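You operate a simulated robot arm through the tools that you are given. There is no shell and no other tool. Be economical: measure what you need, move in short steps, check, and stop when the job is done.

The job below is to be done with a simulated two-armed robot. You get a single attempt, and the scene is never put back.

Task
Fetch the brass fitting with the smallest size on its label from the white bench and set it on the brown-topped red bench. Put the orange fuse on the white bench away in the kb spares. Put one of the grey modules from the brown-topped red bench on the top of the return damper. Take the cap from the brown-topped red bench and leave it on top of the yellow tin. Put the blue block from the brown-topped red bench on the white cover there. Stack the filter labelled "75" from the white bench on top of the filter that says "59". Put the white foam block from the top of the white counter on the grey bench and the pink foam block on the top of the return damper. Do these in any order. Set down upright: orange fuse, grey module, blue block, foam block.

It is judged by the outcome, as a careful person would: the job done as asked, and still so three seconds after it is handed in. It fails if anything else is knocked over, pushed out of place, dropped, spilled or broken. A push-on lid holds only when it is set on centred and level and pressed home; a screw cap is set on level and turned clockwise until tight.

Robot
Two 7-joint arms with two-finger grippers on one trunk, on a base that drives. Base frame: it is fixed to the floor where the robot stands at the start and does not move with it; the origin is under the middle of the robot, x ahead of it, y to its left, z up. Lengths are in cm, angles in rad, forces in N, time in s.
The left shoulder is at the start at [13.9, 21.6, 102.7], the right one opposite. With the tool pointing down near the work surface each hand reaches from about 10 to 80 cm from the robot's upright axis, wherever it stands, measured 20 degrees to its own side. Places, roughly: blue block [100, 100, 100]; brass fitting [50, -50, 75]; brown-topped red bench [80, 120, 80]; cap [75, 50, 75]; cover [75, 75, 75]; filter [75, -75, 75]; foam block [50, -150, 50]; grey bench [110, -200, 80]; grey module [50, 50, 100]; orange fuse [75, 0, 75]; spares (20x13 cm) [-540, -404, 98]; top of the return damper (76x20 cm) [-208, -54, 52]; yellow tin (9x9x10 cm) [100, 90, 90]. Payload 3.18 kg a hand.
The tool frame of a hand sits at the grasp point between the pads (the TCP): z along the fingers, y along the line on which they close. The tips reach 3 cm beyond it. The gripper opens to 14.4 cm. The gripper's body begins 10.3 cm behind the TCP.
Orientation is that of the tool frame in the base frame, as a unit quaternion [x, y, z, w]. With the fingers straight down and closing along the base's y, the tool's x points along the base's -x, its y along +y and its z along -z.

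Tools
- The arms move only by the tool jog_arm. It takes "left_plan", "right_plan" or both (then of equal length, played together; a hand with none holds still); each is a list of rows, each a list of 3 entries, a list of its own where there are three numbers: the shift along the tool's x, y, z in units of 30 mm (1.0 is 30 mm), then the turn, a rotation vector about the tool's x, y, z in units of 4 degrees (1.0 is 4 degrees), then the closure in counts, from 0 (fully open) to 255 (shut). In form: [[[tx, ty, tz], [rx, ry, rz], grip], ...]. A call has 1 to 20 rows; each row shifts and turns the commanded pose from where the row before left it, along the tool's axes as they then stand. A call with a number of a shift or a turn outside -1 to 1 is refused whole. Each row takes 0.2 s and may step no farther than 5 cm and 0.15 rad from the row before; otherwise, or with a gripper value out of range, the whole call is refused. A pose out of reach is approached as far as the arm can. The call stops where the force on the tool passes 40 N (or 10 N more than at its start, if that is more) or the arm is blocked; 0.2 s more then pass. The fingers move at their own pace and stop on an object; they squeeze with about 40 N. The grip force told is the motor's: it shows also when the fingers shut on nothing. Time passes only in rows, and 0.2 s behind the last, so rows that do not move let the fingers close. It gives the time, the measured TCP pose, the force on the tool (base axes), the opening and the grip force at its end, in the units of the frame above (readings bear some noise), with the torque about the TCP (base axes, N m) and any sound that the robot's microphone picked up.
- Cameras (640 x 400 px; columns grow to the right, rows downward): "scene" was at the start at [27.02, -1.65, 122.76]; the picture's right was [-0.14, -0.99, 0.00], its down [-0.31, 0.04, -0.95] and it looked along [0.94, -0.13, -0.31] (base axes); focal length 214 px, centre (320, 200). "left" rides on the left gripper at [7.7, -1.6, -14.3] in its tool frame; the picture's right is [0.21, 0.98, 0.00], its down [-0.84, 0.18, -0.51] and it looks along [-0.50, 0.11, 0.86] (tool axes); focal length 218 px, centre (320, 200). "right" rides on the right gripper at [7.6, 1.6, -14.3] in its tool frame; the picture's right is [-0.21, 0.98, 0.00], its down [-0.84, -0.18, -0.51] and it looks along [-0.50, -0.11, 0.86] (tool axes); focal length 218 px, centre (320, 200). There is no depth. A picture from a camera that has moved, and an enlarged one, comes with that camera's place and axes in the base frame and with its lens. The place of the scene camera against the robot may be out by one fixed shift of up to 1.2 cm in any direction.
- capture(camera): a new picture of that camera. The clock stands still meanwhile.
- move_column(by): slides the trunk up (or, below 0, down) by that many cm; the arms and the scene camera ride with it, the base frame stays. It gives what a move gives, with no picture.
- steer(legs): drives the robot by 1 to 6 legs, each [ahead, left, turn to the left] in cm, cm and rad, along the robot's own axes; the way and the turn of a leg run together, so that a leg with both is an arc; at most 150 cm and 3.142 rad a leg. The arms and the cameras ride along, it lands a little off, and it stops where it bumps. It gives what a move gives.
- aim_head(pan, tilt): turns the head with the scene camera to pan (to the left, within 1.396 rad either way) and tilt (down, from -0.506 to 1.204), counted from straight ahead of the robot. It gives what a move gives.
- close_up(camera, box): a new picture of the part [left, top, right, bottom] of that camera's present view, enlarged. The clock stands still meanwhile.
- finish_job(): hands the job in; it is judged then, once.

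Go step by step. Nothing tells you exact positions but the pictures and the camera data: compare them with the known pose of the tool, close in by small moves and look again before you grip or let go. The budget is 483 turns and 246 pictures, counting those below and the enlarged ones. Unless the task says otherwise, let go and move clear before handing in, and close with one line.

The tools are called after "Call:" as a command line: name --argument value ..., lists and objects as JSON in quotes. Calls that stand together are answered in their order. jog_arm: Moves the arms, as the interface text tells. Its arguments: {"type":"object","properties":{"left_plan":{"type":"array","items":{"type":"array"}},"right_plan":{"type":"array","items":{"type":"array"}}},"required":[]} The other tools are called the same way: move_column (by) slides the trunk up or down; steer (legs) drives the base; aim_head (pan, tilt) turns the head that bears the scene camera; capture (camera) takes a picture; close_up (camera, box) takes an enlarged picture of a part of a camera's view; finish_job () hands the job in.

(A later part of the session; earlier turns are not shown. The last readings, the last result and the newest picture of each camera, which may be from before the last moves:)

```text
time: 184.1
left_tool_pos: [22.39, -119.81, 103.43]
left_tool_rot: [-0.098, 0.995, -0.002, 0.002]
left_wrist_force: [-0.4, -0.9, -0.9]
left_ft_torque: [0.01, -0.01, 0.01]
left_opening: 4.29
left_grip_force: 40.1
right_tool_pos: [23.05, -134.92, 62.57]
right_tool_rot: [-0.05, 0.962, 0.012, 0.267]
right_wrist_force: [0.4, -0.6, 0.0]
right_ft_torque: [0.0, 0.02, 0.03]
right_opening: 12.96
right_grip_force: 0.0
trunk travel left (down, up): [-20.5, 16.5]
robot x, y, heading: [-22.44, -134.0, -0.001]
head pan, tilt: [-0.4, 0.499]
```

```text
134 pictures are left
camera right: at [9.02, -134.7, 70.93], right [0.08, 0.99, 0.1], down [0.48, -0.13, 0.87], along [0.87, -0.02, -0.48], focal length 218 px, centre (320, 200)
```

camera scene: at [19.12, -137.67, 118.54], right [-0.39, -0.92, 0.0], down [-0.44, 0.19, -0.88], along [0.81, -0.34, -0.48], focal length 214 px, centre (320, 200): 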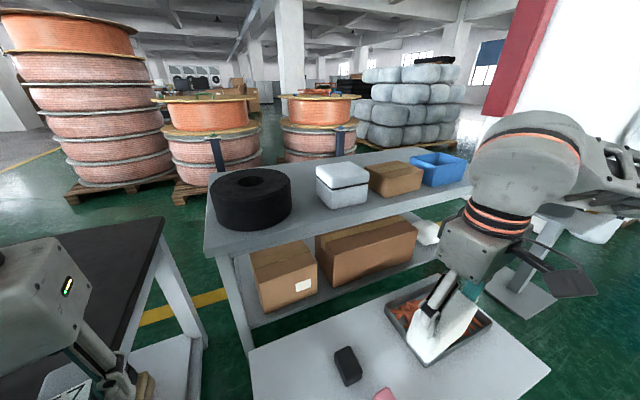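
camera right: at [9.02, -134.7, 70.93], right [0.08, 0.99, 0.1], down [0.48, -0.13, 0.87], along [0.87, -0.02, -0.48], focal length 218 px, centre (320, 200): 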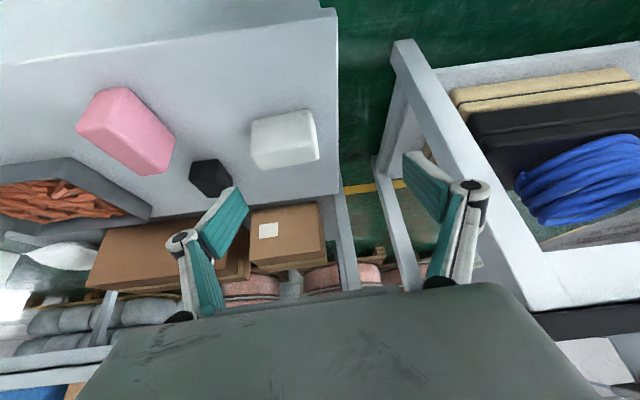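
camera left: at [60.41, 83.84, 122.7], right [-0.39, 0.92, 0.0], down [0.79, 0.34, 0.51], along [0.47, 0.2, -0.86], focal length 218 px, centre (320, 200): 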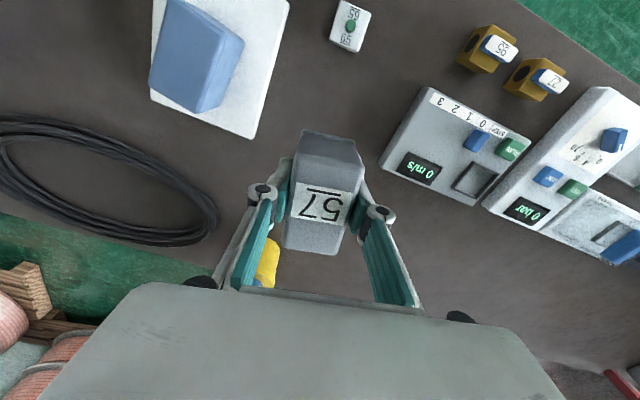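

Call:
jog_arm --right_plan '[[[-0.5, -0.47, 0.6], [0, 0, 0], 25], [[-0.5, -0.47, 0.8], [0, 0, 0], 25], [[-0.4, -0.47, 0.9], [0, 0, 0], 25], [[-0.2, -0.47, 0.9], [0, 0, 0], 25]]'

Call:
capture --camera "right"

```text
time: 185.1
left_tool_pos: [22.5, -119.77, 103.45]
left_tool_rot: [-0.097, 0.995, -0.001, 0.001]
left_wrist_force: [-0.8, -1.5, -1.3]
left_ft_torque: [0.0, -0.01, -0.01]
left_opening: 4.33
left_grip_force: 40.2
right_tool_pos: [32.52, -139.91, 56.68]
right_tool_rot: [-0.05, 0.963, 0.012, 0.265]
right_wrist_force: [0.6, -0.3, 0.0]
right_ft_torque: [0.01, -0.01, 0.0]
right_opening: 12.97
right_grip_force: 0.1
trunk travel left (down, up): [-20.5, 16.5]
robot x, y, heading: [-22.42, -133.74, 0.0]
head pan, tilt: [-0.4, 0.499]
```

```text
133 pictures are left
camera right: at [18.59, -139.48, 65.16], right [0.08, 0.99, 0.1], down [0.48, -0.13, 0.87], along [0.87, -0.02, -0.49], focal length 218 px, centre (320, 200)
```

right: 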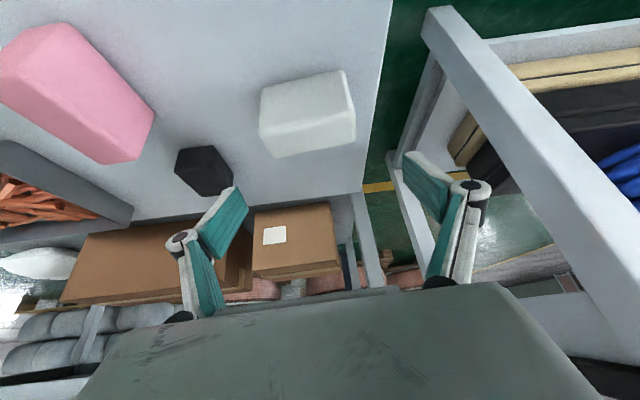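

Call:
jog_arm --right_plan '[[[0.4, -0.03, 0.89], [0, 0, 0], 40], [[0.4, -0.03, 0.89], [0, 0, 0], 40], [[0.35, -0.03, 0.8], [0, 0, 0], 40]]'

Call:
capture --camera "right"

```text
time: 185.9
left_tool_pos: [22.53, -119.84, 103.38]
left_tool_rot: [-0.097, 0.995, -0.002, 0.001]
left_wrist_force: [0.6, 0.1, -1.9]
left_ft_torque: [-0.01, 0.02, 0.0]
left_opening: 4.34
left_grip_force: 40.5
right_tool_pos: [33.72, -139.9, 48.26]
right_tool_rot: [-0.05, 0.963, 0.012, 0.266]
right_wrist_force: [0.5, 0.4, 0.0]
right_ft_torque: [-0.03, -0.03, -0.01]
right_opening: 12.13
right_grip_force: 0.2
trunk travel left (down, up): [-20.5, 16.5]
robot x, y, heading: [-22.69, -133.87, -0.002]
head pan, tilt: [-0.4, 0.499]
```

```text
132 pictures are left
camera right: at [19.64, -139.57, 56.71], right [0.08, 0.99, 0.1], down [0.48, -0.13, 0.87], along [0.87, -0.02, -0.48], focal length 218 px, centre (320, 200)
```

right: 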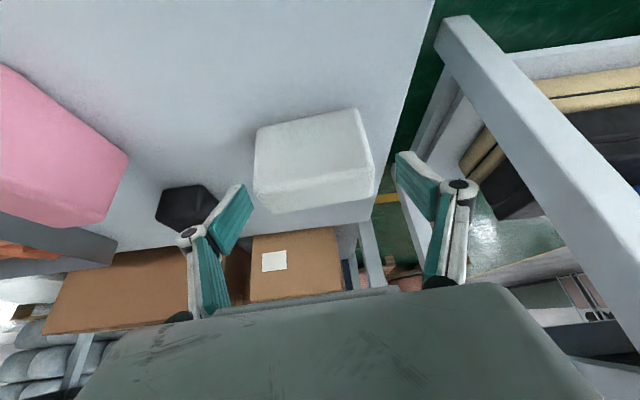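

Call:
jog_arm --right_plan '[[[0.05, -0.12, 0.08], [0, 0, 0], 40], [[0, 0, 0], [0, 0, 0], 100], [[0, 0, 0], [0, 0, 0], 255], [[0, 0, 0], [0, 0, 0], 255], [[-0.2, 0, -0.35], [0, 0, 0], 255], [[-0.4, 0, -0.85], [0, 0, 0], 255], [[-0.4, 0, -0.85], [0, 0, 0], 255], [[-0.4, 0, -0.85], [0, 0, 0], 255]]'

Call:
capture --camera "right"

```text
time: 187.7
left_tool_pos: [22.41, -119.75, 103.47]
left_tool_rot: [-0.097, 0.995, -0.001, 0.002]
left_wrist_force: [-1.1, -0.2, -0.6]
left_ft_torque: [-0.01, -0.02, -0.01]
left_opening: 4.29
left_grip_force: 39.9
right_tool_pos: [32.69, -140.19, 57.72]
right_tool_rot: [-0.05, 0.963, 0.012, 0.264]
right_wrist_force: [-0.5, -0.3, 0.0]
right_ft_torque: [-0.01, -0.01, -0.04]
right_opening: 10.81
right_grip_force: 40.0
trunk travel left (down, up): [-20.5, 16.5]
robot x, y, heading: [-22.44, -133.73, 0.003]
head pan, tilt: [-0.4, 0.499]
```

```text
131 pictures are left
camera right: at [18.67, -139.94, 66.18], right [0.08, 0.99, 0.1], down [0.48, -0.13, 0.87], along [0.87, -0.02, -0.49], focal length 218 px, centre (320, 200)
```

right: 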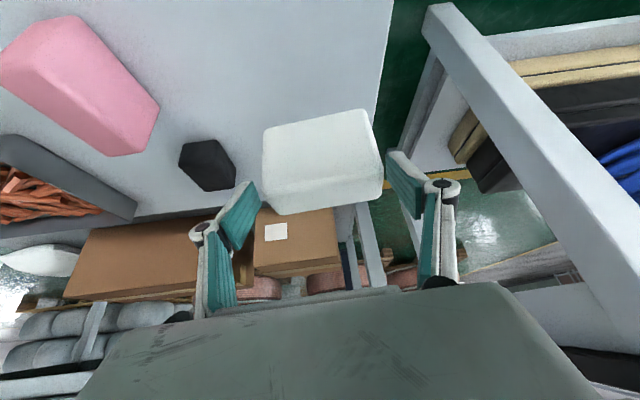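

Foam regrasped. Raise it high, then drive forward again.

Call:
jog_arm --right_plan '[[[-0.5, 0, -0.86], [0, 0, 0], 255], [[-0.5, 0, -0.86], [0, 0, 0], 255], [[-0.5, 0, -0.86], [0, 0, 0], 255], [[-0.5, -0.3, -0.86], [0, 0, 0], 255], [[-0.5, -0.3, -0.86], [0, 0, 0], 255], [[-0.5, -0.5, -0.86], [0, 0, 0], 255], [[-0.5, -0.5, -0.86], [0, 0, 0], 255], [[-0.5, -0.5, -0.86], [0, 0, 0], 255], [[-0.5, -0.5, -0.86], [0, 0, 0], 255], [[-0.5, -0.5, -0.86], [0, 0, 0], 255], [[-0.5, -0.5, -0.86], [0, 0, 0], 255], [[-0.5, -0.5, -0.86], [0, 0, 0], 255], [[-0.5, -0.5, -0.86], [0, 0, 0], 255]]'

Call:
steer --legs '[[14.5, 0, 0]]'

Call:
capture --camera "scene"

Call:
capture --camera "right"

```text
time: 190.5
left_tool_pos: [22.44, -119.73, 103.43]
left_tool_rot: [-0.097, 0.995, -0.002, 0.001]
left_wrist_force: [-0.8, -0.1, -1.5]
left_ft_torque: [0.02, 0.0, 0.01]
left_opening: 4.3
left_grip_force: 40.0
right_tool_pos: [33.63, -153.79, 96.51]
right_tool_rot: [-0.05, 0.963, 0.012, 0.265]
right_wrist_force: [-0.8, -0.7, 0.1]
right_ft_torque: [0.03, 0.0, -0.01]
right_opening: 10.82
right_grip_force: 40.3
trunk travel left (down, up): [-20.5, 16.5]
robot x, y, heading: [-22.58, -133.6, -0.004]
head pan, tilt: [-0.4, 0.499]
```

```text
time: 191.9
left_tool_pos: [37.17, -119.9, 103.39]
left_tool_rot: [-0.096, 0.995, -0.002, 0.001]
left_wrist_force: [-0.5, 0.0, -1.3]
left_ft_torque: [0.01, 0.03, 0.0]
left_opening: 4.31
left_grip_force: 40.1
right_tool_pos: [48.25, -154.0, 96.34]
right_tool_rot: [-0.049, 0.963, 0.012, 0.266]
right_wrist_force: [-0.2, 0.2, -0.6]
right_ft_torque: [0.0, 0.07, -0.01]
right_opening: 10.86
right_grip_force: 39.8
trunk travel left (down, up): [-20.5, 16.5]
robot x, y, heading: [-7.93, -133.78, -0.003]
head pan, tilt: [-0.4, 0.499]
```

```text
130 pictures are left
camera scene: at [9.14, -137.72, 131.33], right [-0.39, -0.92, 0.0], down [-0.44, 0.19, -0.88], along [0.81, -0.34, -0.48], focal length 214 px, centre (320, 200)
```

scene: 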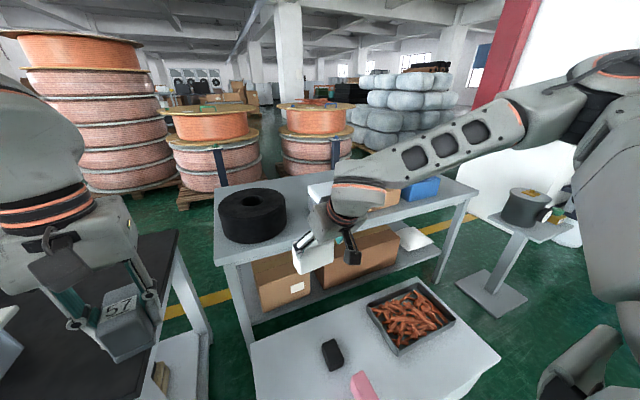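

```text
129 pictures are left
camera right: at [34.3, -153.67, 104.82], right [0.08, 0.99, 0.1], down [0.48, -0.13, 0.87], along [0.87, -0.02, -0.49], focal length 218 px, centre (320, 200)
```

right: 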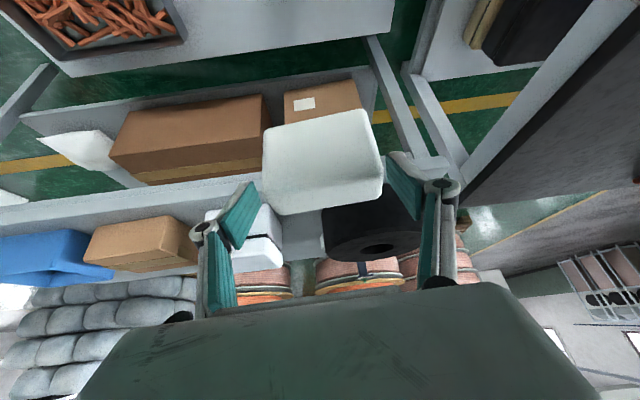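

Extend out over the grey bench at height, then look again.

Call:
jog_arm --right_plan '[[[-0.77, -0.26, 0.445], [0, 0, 0], 255], [[-0.77, -0.26, 0.445], [0, 0, 0], 255], [[-0.77, -0.26, 0.445], [0, 0, 0], 255], [[-0.77, -0.26, 0.445], [0, 0, 0], 255], [[-0.77, -0.26, 0.445], [0, 0, 0], 255], [[-0.77, -0.26, 0.445], [0, 0, 0], 255], [[-0.77, -0.26, 0.445], [0, 0, 0], 255]]'

Call:
capture --camera "right"

Call:
close_up --camera "scene" --box '[200, 150, 440, 300]'

```text
time: 193.5
left_tool_pos: [37.15, -119.87, 103.39]
left_tool_rot: [-0.096, 0.995, -0.002, 0.0]
left_wrist_force: [0.4, 1.1, -1.9]
left_ft_torque: [0.01, 0.03, 0.02]
left_opening: 4.34
left_grip_force: 40.1
right_tool_pos: [67.36, -157.55, 96.8]
right_tool_rot: [-0.049, 0.963, 0.011, 0.266]
right_wrist_force: [0.5, 1.1, -0.1]
right_ft_torque: [0.01, 0.02, 0.0]
right_opening: 10.84
right_grip_force: 40.1
trunk travel left (down, up): [-20.5, 16.5]
robot x, y, heading: [-7.88, -133.89, -0.004]
head pan, tilt: [-0.4, 0.499]
```

```text
128 pictures are left
camera right: at [53.35, -157.2, 105.18], right [0.08, 0.99, 0.1], down [0.48, -0.13, 0.87], along [0.87, -0.02, -0.49], focal length 218 px, centre (320, 200)
```

right: 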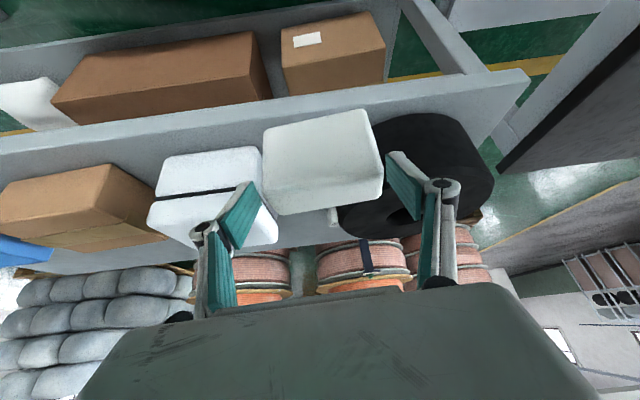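

```text
2.67 times, centred on (320, 225) of scene
camera zoom: at [9.1, -137.72, 131.32], right [-0.39, -0.92, 0.0], down [-0.44, 0.19, -0.88], along [0.81, -0.35, -0.48], focal length 572 px, centre (320, 133)
```

zoom: 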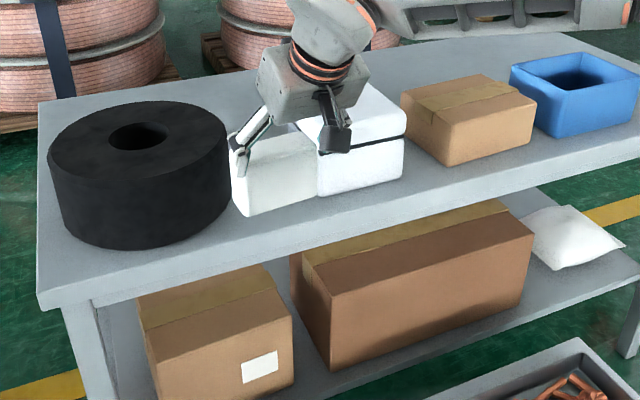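

Bench top z≈77, front edge x≈75; free patch at about (78,-160). Extend then descend.

Call:
jog_arm --right_plan '[[[-0.7, -0.29, 0.42], [0, 0, 0], 255], [[-0.7, -0.29, 0.42], [0, 0, 0], 255], [[-0.7, -0.29, 0.42], [0, 0, 0], 255], [[-0.6, -0.29, 0.36], [0, 0, 0], 255], [[0.46, 0, 0.77], [0, 0, 0], 255], [[0.46, 0, 0.77], [0, 0, 0], 255], [[0.46, 0, 0.77], [0, 0, 0], 255]]'

Call:
capture --camera "right"

Call:
close_up --camera "scene" --box '[200, 150, 440, 300]'

```text
time: 195.1
left_tool_pos: [37.13, -119.93, 103.36]
left_tool_rot: [-0.095, 0.995, -0.001, 0.001]
left_wrist_force: [0.1, -0.5, -1.0]
left_ft_torque: [0.01, 0.01, -0.02]
left_opening: 4.33
left_grip_force: 39.7
right_tool_pos: [76.94, -160.12, 88.71]
right_tool_rot: [-0.049, 0.963, 0.011, 0.266]
right_wrist_force: [-0.1, -0.4, 0.2]
right_ft_torque: [0.0, 0.04, 0.03]
right_opening: 10.81
right_grip_force: 40.0
trunk travel left (down, up): [-20.5, 16.5]
robot x, y, heading: [-8.07, -133.89, -0.008]
head pan, tilt: [-0.4, 0.499]
```

```text
126 pictures are left
camera right: at [62.94, -159.85, 97.13], right [0.08, 0.99, 0.1], down [0.48, -0.13, 0.87], along [0.87, -0.02, -0.49], focal length 218 px, centre (320, 200)
```

right: 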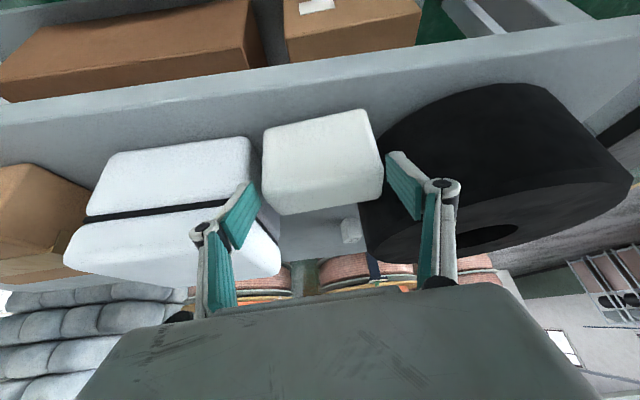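

```text
2.67 times, centred on (320, 225) of scene
camera zoom: at [9.12, -137.75, 131.32], right [-0.39, -0.92, 0.0], down [-0.44, 0.19, -0.88], along [0.81, -0.34, -0.48], focal length 572 px, centre (320, 133)
```

zoom: 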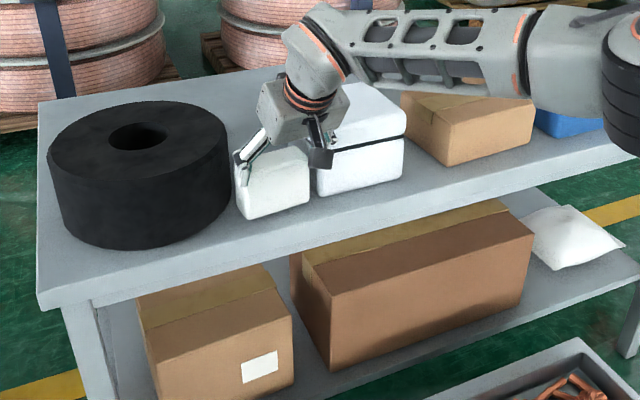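

Call:
jog_arm --right_plan '[[[0.3, 0.2, 0.6], [0, 0, 0], 255], [[0.3, 0.2, 0.6], [0, 0, 0], 255], [[0.3, 0, 0.55], [0, 0, 0], 255]]'

Call:
close_up --camera "scene" --box '[260, 170, 356, 230]'

Call:
capture --camera "right"

```text
time: 195.6
left_tool_pos: [36.84, -119.83, 103.49]
left_tool_rot: [-0.095, 0.995, -0.002, 0.003]
left_wrist_force: [1.4, 0.3, -2.6]
left_ft_torque: [-0.02, 0.08, 0.02]
left_opening: 4.31
left_grip_force: 39.9
right_tool_pos: [77.26, -159.73, 87.99]
right_tool_rot: [-0.046, 0.96, 0.011, 0.277]
right_wrist_force: [-14.8, -2.1, 25.0]
right_ft_torque: [-0.2, 0.26, -0.26]
right_opening: 10.84
right_grip_force: 39.7
trunk travel left (down, up): [-20.5, 16.5]
robot x, y, heading: [-7.98, -133.81, -0.003]
head pan, tilt: [-0.4, 0.499]
stopped in row 2 (right hand): the force on the tool passed its limit at 46 N (the readings are from after the stop); the commanded pose is now the measured one
```

```text
6.67 times, centred on (308, 200) of scene
camera zoom: at [8.73, -137.7, 131.43], right [-0.4, -0.92, 0.0], down [-0.44, 0.19, -0.88], along [0.81, -0.35, -0.48], focal length 1430 px, centre (400, 200)
```

zoom: 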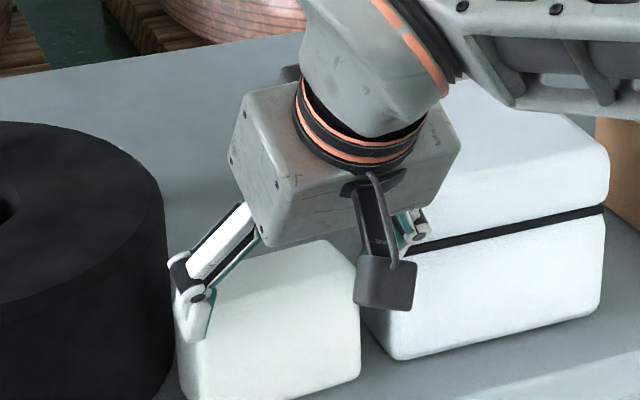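

```text
123 pictures are left
camera right: at [63.2, -159.36, 96.11], right [0.08, 0.99, 0.11], down [0.46, -0.13, 0.88], along [0.89, -0.03, -0.46], focal length 218 px, centre (320, 200)
```

right: 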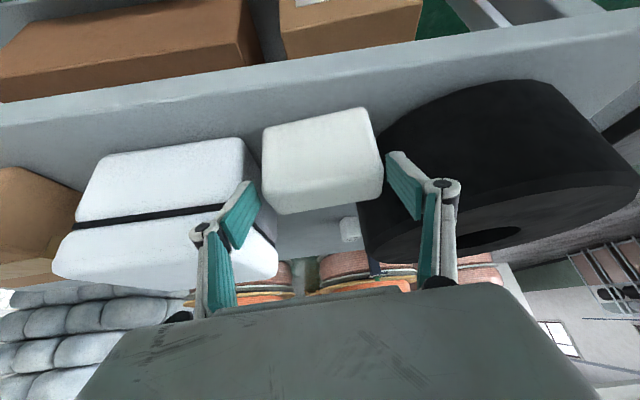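

Contact is the foam's base on the bench: the foam is taller (~9 cm) than I thought, bench ≈ z 79. I'll lift slightly, shift a bit left away from the white box, and settle again.

Call:
jog_arm --right_plan '[[[-0.12, 0, -0.2], [0, 0, 0], 255], [[0, 0.25, 0], [0, 0.25, 0], 255], [[0, 0.2, 0], [0, 0.2, 0], 255], [[0, 0, 0], [0, 0, 0], 255]]'

Call:
close_up --camera "scene" --box '[260, 170, 356, 230]'

```text
time: 196.6
left_tool_pos: [36.95, -120.03, 103.57]
left_tool_rot: [-0.095, 0.995, -0.001, 0.002]
left_wrist_force: [-0.3, 0.0, -0.3]
left_ft_torque: [0.01, 0.01, 0.0]
left_opening: 4.32
left_grip_force: 40.1
right_tool_pos: [77.0, -158.72, 88.07]
right_tool_rot: [-0.046, 0.965, 0.01, 0.258]
right_wrist_force: [1.2, -14.7, 20.5]
right_ft_torque: [-0.48, -0.87, -0.6]
right_opening: 10.84
right_grip_force: 40.0
trunk travel left (down, up): [-20.5, 16.5]
robot x, y, heading: [-8.01, -134.05, -0.005]
head pan, tilt: [-0.4, 0.499]
```

```text
6.67 times, centred on (308, 200) of scene
camera zoom: at [8.78, -137.88, 131.39], right [-0.4, -0.92, 0.0], down [-0.44, 0.19, -0.88], along [0.81, -0.35, -0.48], focal length 1430 px, centre (400, 200)
```

zoom: 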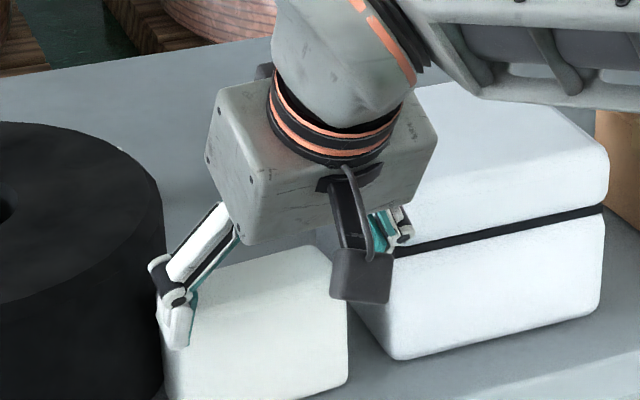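

Call:
jog_arm --right_plan '[[[-0.05, 0, -0.1], [0, 0, 0], 255], [[0, 0, 0], [0, 0, 0], 255]]'

```text
time: 197.2
left_tool_pos: [37.02, -120.04, 103.44]
left_tool_rot: [-0.094, 0.996, -0.002, 0.002]
left_wrist_force: [0.3, 0.4, -1.8]
left_ft_torque: [0.02, 0.0, 0.0]
left_opening: 4.35
left_grip_force: 40.5
right_tool_pos: [77.15, -158.56, 87.97]
right_tool_rot: [-0.046, 0.966, 0.009, 0.255]
right_wrist_force: [-0.7, -11.5, 13.1]
right_ft_torque: [-0.45, -0.37, -0.4]
right_opening: 10.84
right_grip_force: 40.3
trunk travel left (down, up): [-20.5, 16.5]
robot x, y, heading: [-8.07, -133.67, -0.003]
head pan, tilt: [-0.4, 0.499]
```

Call:
jog_arm --right_plan '[[[-0.1, 0, -0.17], [0, 0, 0], 255], [[0, 0, 0], [0, 0, 0], 255]]'

Call:
capture --camera "right"

```text
time: 197.8
left_tool_pos: [37.18, -119.91, 103.3]
left_tool_rot: [-0.095, 0.995, -0.001, 0.0]
left_wrist_force: [-0.3, -0.1, -0.9]
left_ft_torque: [0.02, 0.01, -0.02]
left_opening: 4.31
left_grip_force: 39.8
right_tool_pos: [77.21, -158.13, 88.46]
right_tool_rot: [-0.049, 0.965, 0.011, 0.256]
right_wrist_force: [1.1, -0.9, -0.5]
right_ft_torque: [0.01, 0.02, -0.01]
right_opening: 10.8
right_grip_force: 40.2
trunk travel left (down, up): [-20.5, 16.5]
robot x, y, heading: [-7.84, -133.85, -0.007]
head pan, tilt: [-0.4, 0.499]
```

```text
121 pictures are left
camera right: at [63.37, -157.78, 97.23], right [0.08, 0.99, 0.1], down [0.5, -0.13, 0.86], along [0.86, -0.02, -0.5], focal length 218 px, centre (320, 200)
```

right: 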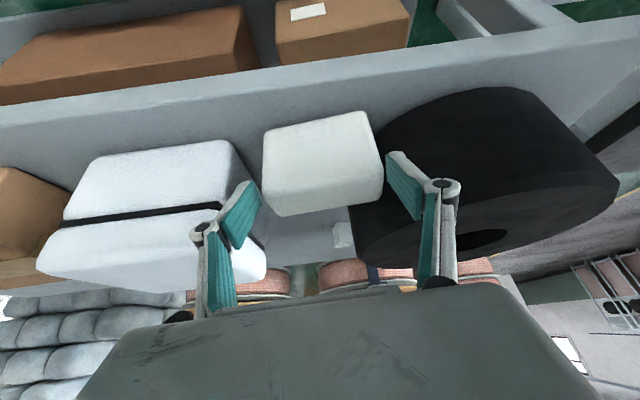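

Friction only. Lower lightly and release.

Call:
jog_arm --right_plan '[[[0.05, 0, 0.08], [0, 0, 0], 255], [[0.03, 0, 0.05], [0, 0, 0], 255]]'

```text
time: 198.4
left_tool_pos: [37.07, -119.98, 103.41]
left_tool_rot: [-0.094, 0.996, -0.001, 0.001]
left_wrist_force: [-0.2, -0.8, -1.2]
left_ft_torque: [0.01, -0.01, 0.05]
left_opening: 4.34
left_grip_force: 40.1
right_tool_pos: [77.3, -158.43, 88.17]
right_tool_rot: [-0.047, 0.965, 0.011, 0.256]
right_wrist_force: [0.3, -0.3, -0.7]
right_ft_torque: [0.04, 0.01, -0.02]
right_opening: 10.82
right_grip_force: 39.7
trunk travel left (down, up): [-20.5, 16.5]
robot x, y, heading: [-7.66, -133.87, -0.005]
head pan, tilt: [-0.4, 0.499]
```

Call:
jog_arm --right_plan '[[[0.04, 0, 0.06], [0, 0, 0], 255], [[0, 0, 0], [0, 0, 0], 255]]'

```text
time: 199.0
left_tool_pos: [37.08, -120.02, 103.47]
left_tool_rot: [-0.096, 0.995, -0.002, 0.002]
left_wrist_force: [-0.4, 0.1, -2.0]
left_ft_torque: [0.0, 0.03, -0.01]
left_opening: 4.3
left_grip_force: 39.9
right_tool_pos: [77.28, -158.41, 88.03]
right_tool_rot: [-0.047, 0.965, 0.01, 0.257]
right_wrist_force: [-0.8, -1.0, 2.4]
right_ft_torque: [0.1, 0.01, 0.02]
right_opening: 10.84
right_grip_force: 40.0
trunk travel left (down, up): [-20.5, 16.5]
robot x, y, heading: [-8.04, -133.88, -0.009]
head pan, tilt: [-0.4, 0.499]
```

Call:
jog_arm --right_plan '[[[0, 0, 0], [0, 0, 0], 48], [[0, 0, 0], [0, 0, 0], 40], [[0, 0, 0], [0, 0, 0], 40], [[-0.1, 0, -0.5], [0, 0, 0], 40], [[-0.2, 0, -0.9], [0, 0, 0], 40], [[-0.2, 0, -0.9], [0, 0, 0], 40], [[-0.2, 0, -0.9], [0, 0, 0], 40]]'

Call:
close_up --camera "scene" --box '[200, 150, 440, 300]'

Call:
capture --camera "right"

```text
time: 200.6
left_tool_pos: [36.89, -120.0, 103.47]
left_tool_rot: [-0.095, 0.995, -0.002, 0.001]
left_wrist_force: [-1.4, 0.7, -1.6]
left_ft_torque: [0.02, -0.05, -0.02]
left_opening: 4.33
left_grip_force: 39.9
right_tool_pos: [74.31, -158.72, 97.5]
right_tool_rot: [-0.047, 0.965, 0.01, 0.257]
right_wrist_force: [-0.5, -0.7, 0.9]
right_ft_torque: [-0.01, -0.02, -0.01]
right_opening: 12.13
right_grip_force: 0.1
trunk travel left (down, up): [-20.5, 16.5]
robot x, y, heading: [-8.28, -134.05, -0.001]
head pan, tilt: [-0.4, 0.499]
```

```text
2.67 times, centred on (320, 225) of scene
camera zoom: at [8.95, -137.76, 131.36], right [-0.39, -0.92, 0.0], down [-0.44, 0.19, -0.88], along [0.81, -0.35, -0.48], focal length 572 px, centre (320, 133)
```

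zoom: 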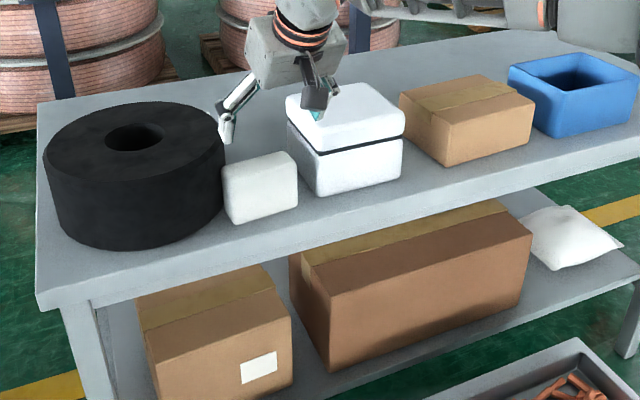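

```text
119 pictures are left
camera right: at [60.53, -158.26, 106.17], right [0.09, 0.99, 0.1], down [0.49, -0.13, 0.86], along [0.87, -0.03, -0.5], focal length 218 px, centre (320, 200)
```

right: 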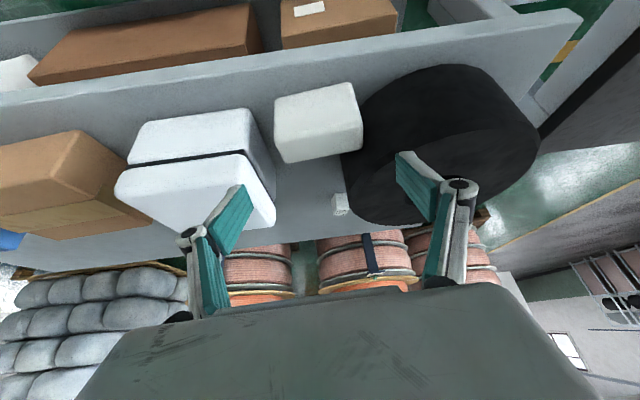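

White foam stands upright on the grey bench. Retract, level the hand, and go look at the pink foam.

Call:
jog_arm --right_plan '[[[0.86, 0, -0.51], [0, 0, 0], 0], [[0.86, 0, -0.51], [0, 0, 0], 0], [[0.86, 0, -0.51], [0, 0, 0], 0], [[0.86, 0, -0.51], [0, 0, 0], 0], [[0.86, 0, -0.51], [0, 0, 0], 0], [[0.86, 0, -0.51], [0, 0, 0], 0], [[0.4, 0, 0], [0, 0.94, 0], 0], [[0.4, 0, 0], [0, 0.94, 0], 0], [[0.4, 0, 0], [0, 0.94, 0], 0], [[0.4, 0, 0], [0, 0.94, 0], 0], [[0.4, 0, 0], [0, 0.94, 0], 0], [[0.4, 0, 0], [0, 0.94, 0], 0], [[0.4, 0, 0], [0, 0.94, 0], 0], [[0.4, 0, 0], [0, 0.9, 0], 0], [[0, -0.5, 1], [0, 0, 0], 0], [[0, -0.5, 1], [0, 0, 0], 0], [[0, 0, 1], [0, 0, 0], 0], [[0, 0, 1], [0, 0, 0], 0], [[0, 0, 1], [0, 0, 0], 0]]'

Call:
capture --camera "right"

```text
time: 204.6
left_tool_pos: [37.12, -119.99, 103.35]
left_tool_rot: [-0.095, 0.995, -0.002, 0.002]
left_wrist_force: [0.1, -0.4, -1.2]
left_ft_torque: [-0.01, 0.01, -0.05]
left_opening: 4.32
left_grip_force: 39.9
right_tool_pos: [47.42, -164.26, 80.15]
right_tool_rot: [-0.047, 0.999, -0.003, -0.001]
right_wrist_force: [0.1, -0.1, 1.0]
right_ft_torque: [-0.01, 0.07, 0.02]
right_opening: 14.42
right_grip_force: 0.0
trunk travel left (down, up): [-20.5, 16.5]
robot x, y, heading: [-8.55, -134.02, -0.012]
head pan, tilt: [-0.4, 0.499]
```

```text
118 pictures are left
camera right: at [39.67, -163.31, 94.52], right [0.12, 0.99, -0.01], down [0.86, -0.1, 0.51], along [0.5, -0.06, -0.86], focal length 218 px, centre (320, 200)
```

right: 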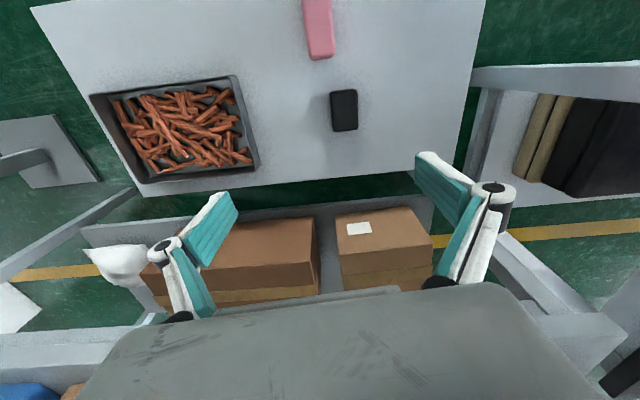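

Call:
steer --legs '[[-18, 0, 0.0]]'

Call:
capture --camera "right"

```text
time: 206.1
left_tool_pos: [19.24, -119.91, 103.41]
left_tool_rot: [-0.095, 0.995, -0.002, 0.0]
left_wrist_force: [-0.4, -0.1, -0.7]
left_ft_torque: [-0.02, -0.01, 0.0]
left_opening: 4.33
left_grip_force: 39.9
right_tool_pos: [29.55, -164.14, 80.23]
right_tool_rot: [-0.047, 0.999, -0.003, -0.001]
right_wrist_force: [0.1, 0.3, -0.6]
right_ft_torque: [0.02, -0.03, 0.0]
right_opening: 14.4
right_grip_force: 0.1
trunk travel left (down, up): [-20.5, 16.5]
robot x, y, heading: [-26.16, -133.81, -0.007]
head pan, tilt: [-0.4, 0.499]
```

```text
117 pictures are left
camera right: at [21.77, -163.19, 94.61], right [0.12, 0.99, -0.01], down [0.86, -0.1, 0.51], along [0.5, -0.06, -0.86], focal length 218 px, centre (320, 200)
```

right: 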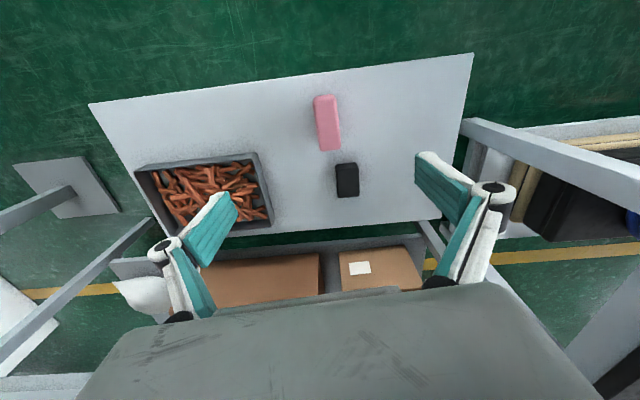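

Pink: centre ≈(31,-162.7), 4.5 wide along y, long along x. Lower the trunk, align and descend.

Call:
move_column --by -10

Call:
jog_arm --right_plan '[[[0, 0.2, 0.6], [0, 0, 0.55], 96], [[-0.2, 0.2, 1], [0, 0, 0.55], 96], [[-0.2, 0, 1], [0, 0, 0], 96], [[0, 0, 1], [0, 0, 0], 96], [[0, 0, 1], [0, 0, 0], 96]]'

Call:
capture --camera "right"

```text
time: 207.4
left_tool_pos: [19.22, -119.93, 93.64]
left_tool_rot: [-0.095, 0.995, -0.001, 0.002]
left_wrist_force: [-0.5, -0.4, -1.0]
left_ft_torque: [-0.02, -0.04, -0.02]
left_opening: 4.34
left_grip_force: 40.2
right_tool_pos: [29.55, -164.11, 70.52]
right_tool_rot: [-0.048, 0.999, -0.002, 0.001]
right_wrist_force: [-0.4, 0.0, 1.5]
right_ft_torque: [-0.03, -0.03, -0.03]
right_opening: 14.42
right_grip_force: 0.0
trunk travel left (down, up): [-10.5, 26.5]
robot x, y, heading: [-25.92, -133.79, -0.007]
head pan, tilt: [-0.4, 0.499]
```

```text
time: 208.6
left_tool_pos: [19.33, -119.87, 93.2]
left_tool_rot: [-0.095, 0.995, -0.002, 0.0]
left_wrist_force: [0.5, 0.0, -1.6]
left_ft_torque: [0.03, 0.05, 0.0]
left_opening: 4.29
left_grip_force: 40.0
right_tool_pos: [30.53, -163.16, 56.42]
right_tool_rot: [-0.009, 1.0, -0.002, -0.002]
right_wrist_force: [-0.1, 1.1, 0.2]
right_ft_torque: [-0.02, 0.01, 0.0]
right_opening: 8.97
right_grip_force: 0.1
trunk travel left (down, up): [-10.5, 26.5]
robot x, y, heading: [-26.14, -133.47, -0.002]
head pan, tilt: [-0.4, 0.499]
```

```text
116 pictures are left
camera right: at [22.94, -161.49, 70.76], right [0.19, 0.98, -0.01], down [0.85, -0.16, 0.51], along [0.5, -0.1, -0.86], focal length 218 px, centre (320, 200)
```

right: 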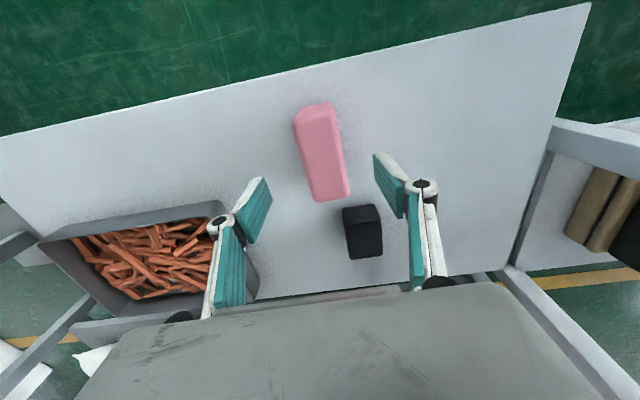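

Call:
jog_arm --right_plan '[[[-0.1, 0.15, 0.9], [0, 0, 0], 96], [[0, 0, 0.9], [0, 0, 0], 96], [[0, 0, 0.9], [0, 0, 0], 96], [[0, 0, 0.7], [0, 0, 0], 96]]'

Call:
capture --camera "right"

```text
time: 209.6
left_tool_pos: [19.26, -119.89, 93.54]
left_tool_rot: [-0.094, 0.996, -0.002, 0.001]
left_wrist_force: [0.3, -0.5, -1.7]
left_ft_torque: [0.0, 0.02, 0.03]
left_opening: 4.34
left_grip_force: 40.1
right_tool_pos: [30.78, -162.66, 46.09]
right_tool_rot: [-0.009, 1.0, -0.002, 0.0]
right_wrist_force: [-0.4, 0.3, -0.7]
right_ft_torque: [0.04, -0.01, 0.0]
right_opening: 8.98
right_grip_force: 0.2
trunk travel left (down, up): [-10.5, 26.5]
robot x, y, heading: [-25.66, -133.78, -0.008]
head pan, tilt: [-0.4, 0.499]
```

```text
115 pictures are left
camera right: at [23.17, -161.04, 60.52], right [0.19, 0.98, -0.01], down [0.85, -0.16, 0.51], along [0.5, -0.1, -0.86], focal length 218 px, centre (320, 200)
```

right: 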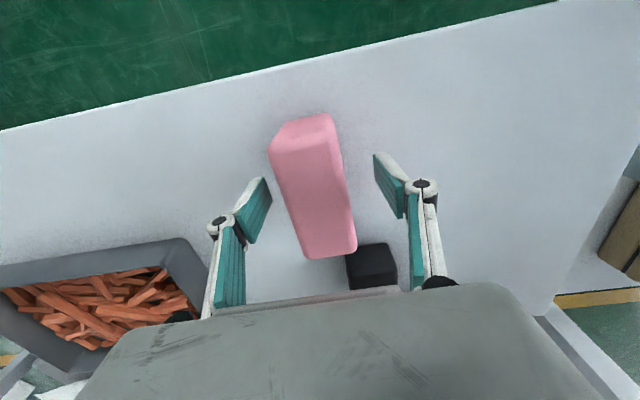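

Call:
jog_arm --right_plan '[[[0, -0.08, 0.1], [0, 0, 0], 96], [[0, 0, 0], [0, 0, 0], 180], [[0, 0, 0], [0, 0, 0], 255], [[0, 0, 0], [0, 0, 0], 255], [[0, 0, -0.4], [0, 0, 0], 255], [[0, 0, -1], [0, 0, 0], 255], [[0, 0, -1], [0, 0, 0], 255], [[0, 0, -1], [0, 0, 0], 255], [[0, 0, -1], [0, 0, 0], 255], [[0, 0, -1], [0, 0, 0], 255], [[0, 0, -1], [0, 0, 0], 255], [[0, 0, -1], [0, 0, 0], 255], [[0, 0, -1], [0, 0, 0], 255]]'

Call:
capture --camera "right"

```text
time: 212.4
left_tool_pos: [19.21, -119.79, 93.49]
left_tool_rot: [-0.095, 0.995, -0.002, 0.001]
left_wrist_force: [0.3, 0.3, -1.7]
left_ft_torque: [0.04, 0.0, 0.01]
left_opening: 4.33
left_grip_force: 40.2
right_tool_pos: [30.85, -162.62, 71.19]
right_tool_rot: [-0.009, 1.0, -0.003, -0.001]
right_wrist_force: [-0.7, 1.0, -0.5]
right_ft_torque: [0.04, -0.03, 0.0]
right_opening: 4.89
right_grip_force: 40.2
trunk travel left (down, up): [-10.5, 26.5]
robot x, y, heading: [-25.38, -133.63, -0.003]
head pan, tilt: [-0.4, 0.499]
```

```text
114 pictures are left
camera right: at [23.2, -160.96, 85.54], right [0.19, 0.98, -0.01], down [0.85, -0.16, 0.51], along [0.5, -0.1, -0.86], focal length 218 px, centre (320, 200)
```

right: 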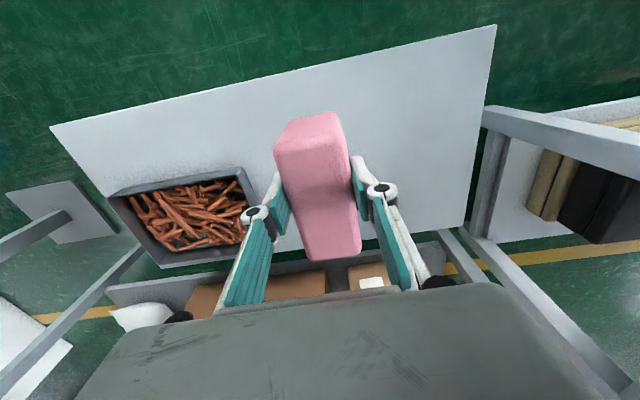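

Pink held. Raise it, back away from the counter and turn around to view the return damper.

Call:
jog_arm --right_plan '[[[0, 0, -1], [0, 0, 0], 255], [[0, 0, -1], [0, 0, 0], 255], [[0, 0, -1], [0, 0, 0], 255], [[0, 0, -1], [0, 0, 0], 255], [[0, 0, -1], [0, 0, 0], 255]]'

Call:
steer --legs '[[-55, 25, 0], [0, 0, 1.5]]'

Call:
aim_head --pan 0.9 --tilt 0.45

Call:
capture --camera "scene"

```text
time: 213.6
left_tool_pos: [19.25, -119.87, 93.39]
left_tool_rot: [-0.096, 0.995, -0.002, 0.001]
left_wrist_force: [0.0, -1.1, -1.3]
left_ft_torque: [-0.02, -0.01, -0.01]
left_opening: 4.31
left_grip_force: 40.2
right_tool_pos: [30.76, -162.59, 86.14]
right_tool_rot: [-0.009, 1.0, -0.002, -0.001]
right_wrist_force: [0.3, -0.4, -1.0]
right_ft_torque: [-0.01, 0.01, 0.01]
right_opening: 4.86
right_grip_force: 39.7
trunk travel left (down, up): [-10.5, 26.5]
robot x, y, heading: [-26.19, -133.74, -0.006]
head pan, tilt: [-0.4, 0.499]
```

```text
time: 215.9
left_tool_pos: [-13.93, -111.98, 93.42]
left_tool_rot: [-0.097, 0.995, -0.002, 0.001]
left_wrist_force: [0.6, 0.2, -1.7]
left_ft_torque: [-0.02, -0.01, 0.03]
left_opening: 4.34
left_grip_force: 40.2
right_tool_pos: [-2.19, -154.63, 86.21]
right_tool_rot: [-0.012, 1.0, -0.003, -0.002]
right_wrist_force: [0.3, -0.2, 0.8]
right_ft_torque: [0.01, 0.02, 0.01]
right_opening: 4.84
right_grip_force: 40.0
trunk travel left (down, up): [-10.5, 26.5]
robot x, y, heading: [-58.95, -126.14, 0.002]
head pan, tilt: [-0.4, 0.499]
stopped in leg 1: the robot was blocked; the commanded pose is now the measured one
```

```text
time: 217.4
left_tool_pos: [-13.81, -111.98, 93.23]
left_tool_rot: [-0.097, 0.995, -0.002, 0.0]
left_wrist_force: [-0.2, 1.2, -1.5]
left_ft_torque: [-0.01, 0.0, 0.0]
left_opening: 4.31
left_grip_force: 39.6
right_tool_pos: [-2.17, -154.73, 86.02]
right_tool_rot: [-0.011, 1.0, -0.003, -0.001]
right_wrist_force: [0.5, -0.8, -0.4]
right_ft_torque: [0.01, 0.01, -0.01]
right_opening: 4.87
right_grip_force: 39.8
trunk travel left (down, up): [-10.5, 26.5]
robot x, y, heading: [-58.78, -125.86, 0.003]
head pan, tilt: [0.901, 0.45]
```

```text
113 pictures are left
camera scene: at [-34.38, -119.24, 120.27], right [0.78, -0.62, 0.0], down [-0.27, -0.34, -0.9], along [0.56, 0.7, -0.44], focal length 214 px, centre (320, 200)
```

scene: 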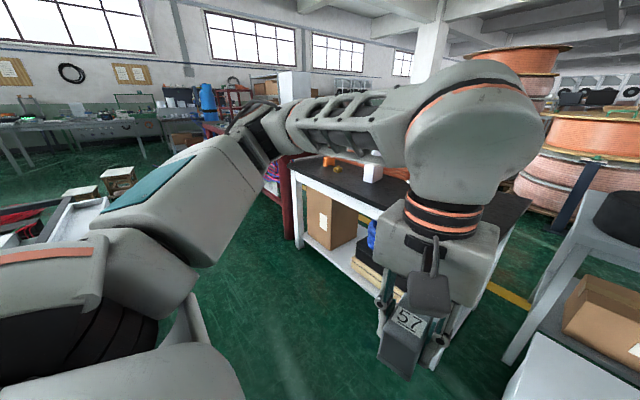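

Something is behind. Move forward a bit, turn in place partway, and look.

Call:
steer --legs '[[14, 20, 0], [0, 0, 1.5]]'

Call:
aim_head --pan 1.1 --tilt 0.5

Call:
capture --camera "scene"

Call:
aim_head --pan 0.2 --tilt 0.4

Call:
capture --camera "scene"

```text
time: 218.1
left_tool_pos: [-13.83, -111.79, 93.26]
left_tool_rot: [-0.098, 0.995, -0.001, 0.0]
left_wrist_force: [1.1, -0.1, -1.6]
left_ft_torque: [0.02, 0.01, 0.02]
left_opening: 4.3
left_grip_force: 40.0
right_tool_pos: [-2.25, -154.48, 86.02]
right_tool_rot: [-0.013, 1.0, -0.002, -0.003]
right_wrist_force: [0.5, -0.4, -0.6]
right_ft_torque: [0.02, 0.02, -0.03]
right_opening: 4.85
right_grip_force: 39.9
trunk travel left (down, up): [-10.5, 26.5]
robot x, y, heading: [-58.91, -125.74, 0.0]
head pan, tilt: [0.901, 0.45]
stopped in leg 1: the robot was blocked; the commanded pose is now the measured one
```

```text
time: 218.8
left_tool_pos: [-13.88, -111.96, 93.3]
left_tool_rot: [-0.097, 0.995, -0.002, 0.0]
left_wrist_force: [-0.4, -0.4, -1.8]
left_ft_torque: [0.01, 0.03, 0.02]
left_opening: 4.31
left_grip_force: 39.2
right_tool_pos: [-2.14, -154.55, 85.99]
right_tool_rot: [-0.013, 1.0, -0.002, -0.002]
right_wrist_force: [0.5, 1.0, 0.0]
right_ft_torque: [0.01, 0.0, 0.06]
right_opening: 4.86
right_grip_force: 39.9
trunk travel left (down, up): [-10.5, 26.5]
robot x, y, heading: [-59.1, -125.91, 0.0]
head pan, tilt: [1.1, 0.499]
```

```text
112 pictures are left
camera scene: at [-35.92, -118.24, 119.82], right [0.89, -0.45, 0.0], down [-0.22, -0.43, -0.88], along [0.4, 0.78, -0.48], focal length 214 px, centre (320, 200)
```

scene: 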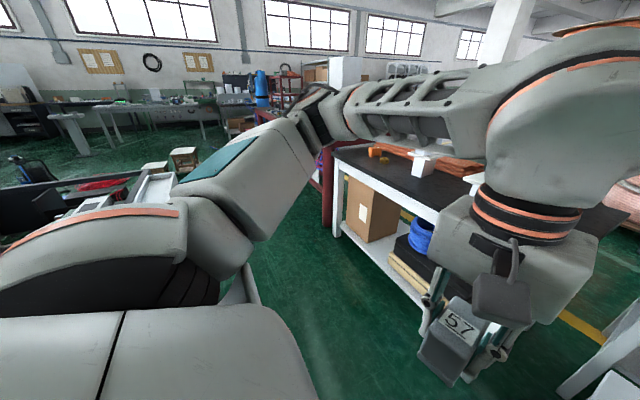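

```text
time: 220.0
left_tool_pos: [-13.81, -111.9, 93.26]
left_tool_rot: [-0.098, 0.995, -0.002, 0.001]
left_wrist_force: [-0.5, -0.3, -1.9]
left_ft_torque: [0.02, 0.01, -0.02]
left_opening: 4.31
left_grip_force: 40.0
right_tool_pos: [-2.24, -154.6, 86.02]
right_tool_rot: [-0.013, 1.0, -0.003, -0.001]
right_wrist_force: [0.1, 0.8, -0.3]
right_ft_torque: [-0.02, -0.02, 0.0]
right_opening: 4.83
right_grip_force: 40.1
trunk travel left (down, up): [-10.5, 26.5]
robot x, y, heading: [-58.91, -125.95, 0.001]
head pan, tilt: [0.201, 0.4]
```

```text
111 pictures are left
camera scene: at [-30.98, -124.49, 120.74], right [0.2, -0.98, 0.0], down [-0.38, -0.08, -0.92], along [0.9, 0.18, -0.39], focal length 214 px, centre (320, 200)
```

scene: 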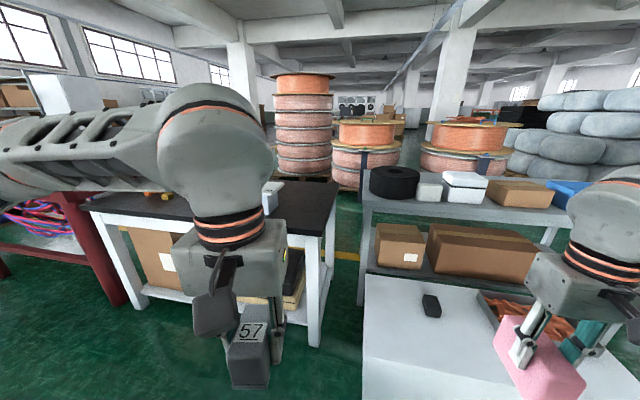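

Blocked toward the left-rear. Move straight forward first.

Call:
steer --legs '[[16, -4, 0]]'

Call:
aim_head --pan 1.39 --tilt 0.6

Call:
capture --camera "scene"

Call:
capture --camera "left"

```text
time: 221.5
left_tool_pos: [2.09, -115.94, 93.4]
left_tool_rot: [-0.098, 0.995, -0.001, 0.0]
left_wrist_force: [-0.2, -0.9, -1.2]
left_ft_torque: [0.02, 0.01, -0.02]
left_opening: 4.32
left_grip_force: 39.5
right_tool_pos: [14.01, -158.43, 85.99]
right_tool_rot: [-0.012, 1.0, -0.003, -0.002]
right_wrist_force: [0.1, -0.5, -0.5]
right_ft_torque: [0.01, 0.0, 0.0]
right_opening: 4.87
right_grip_force: 39.8
trunk travel left (down, up): [-10.5, 26.5]
robot x, y, heading: [-42.99, -130.23, 0.003]
head pan, tilt: [0.201, 0.4]
```

```text
time: 222.9
left_tool_pos: [2.18, -115.9, 93.43]
left_tool_rot: [-0.098, 0.995, -0.001, 0.0]
left_wrist_force: [-0.4, -0.5, -1.3]
left_ft_torque: [0.01, 0.01, -0.02]
left_opening: 4.31
left_grip_force: 39.9
right_tool_pos: [13.81, -158.47, 85.98]
right_tool_rot: [-0.013, 1.0, -0.002, -0.002]
right_wrist_force: [-0.6, 0.7, 0.0]
right_ft_torque: [-0.03, 0.02, -0.03]
right_opening: 4.83
right_grip_force: 40.0
trunk travel left (down, up): [-10.5, 26.5]
robot x, y, heading: [-42.66, -129.94, 0.003]
head pan, tilt: [1.389, 0.6]
```

```text
110 pictures are left
camera scene: at [-22.41, -121.67, 118.91], right [0.98, -0.18, 0.0], down [-0.1, -0.56, -0.83], along [0.15, 0.81, -0.56], focal length 214 px, centre (320, 200)
```

scene: 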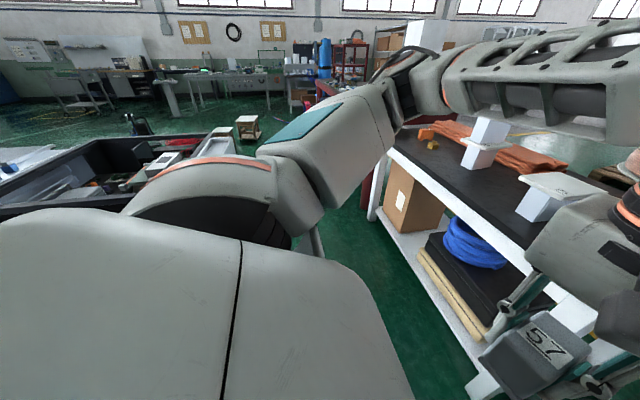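

```text
109 pictures are left
camera left: at [-4.99, -119.05, 107.62], right [-0.4, 0.92, 0.0], down [0.79, 0.34, 0.51], along [0.47, 0.2, -0.86], focal length 218 px, centre (320, 200)
```

left: 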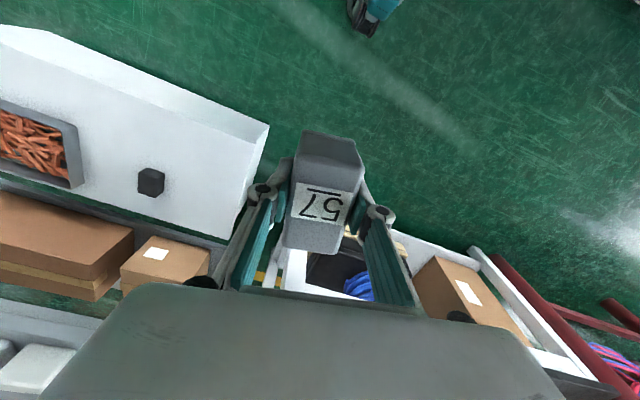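

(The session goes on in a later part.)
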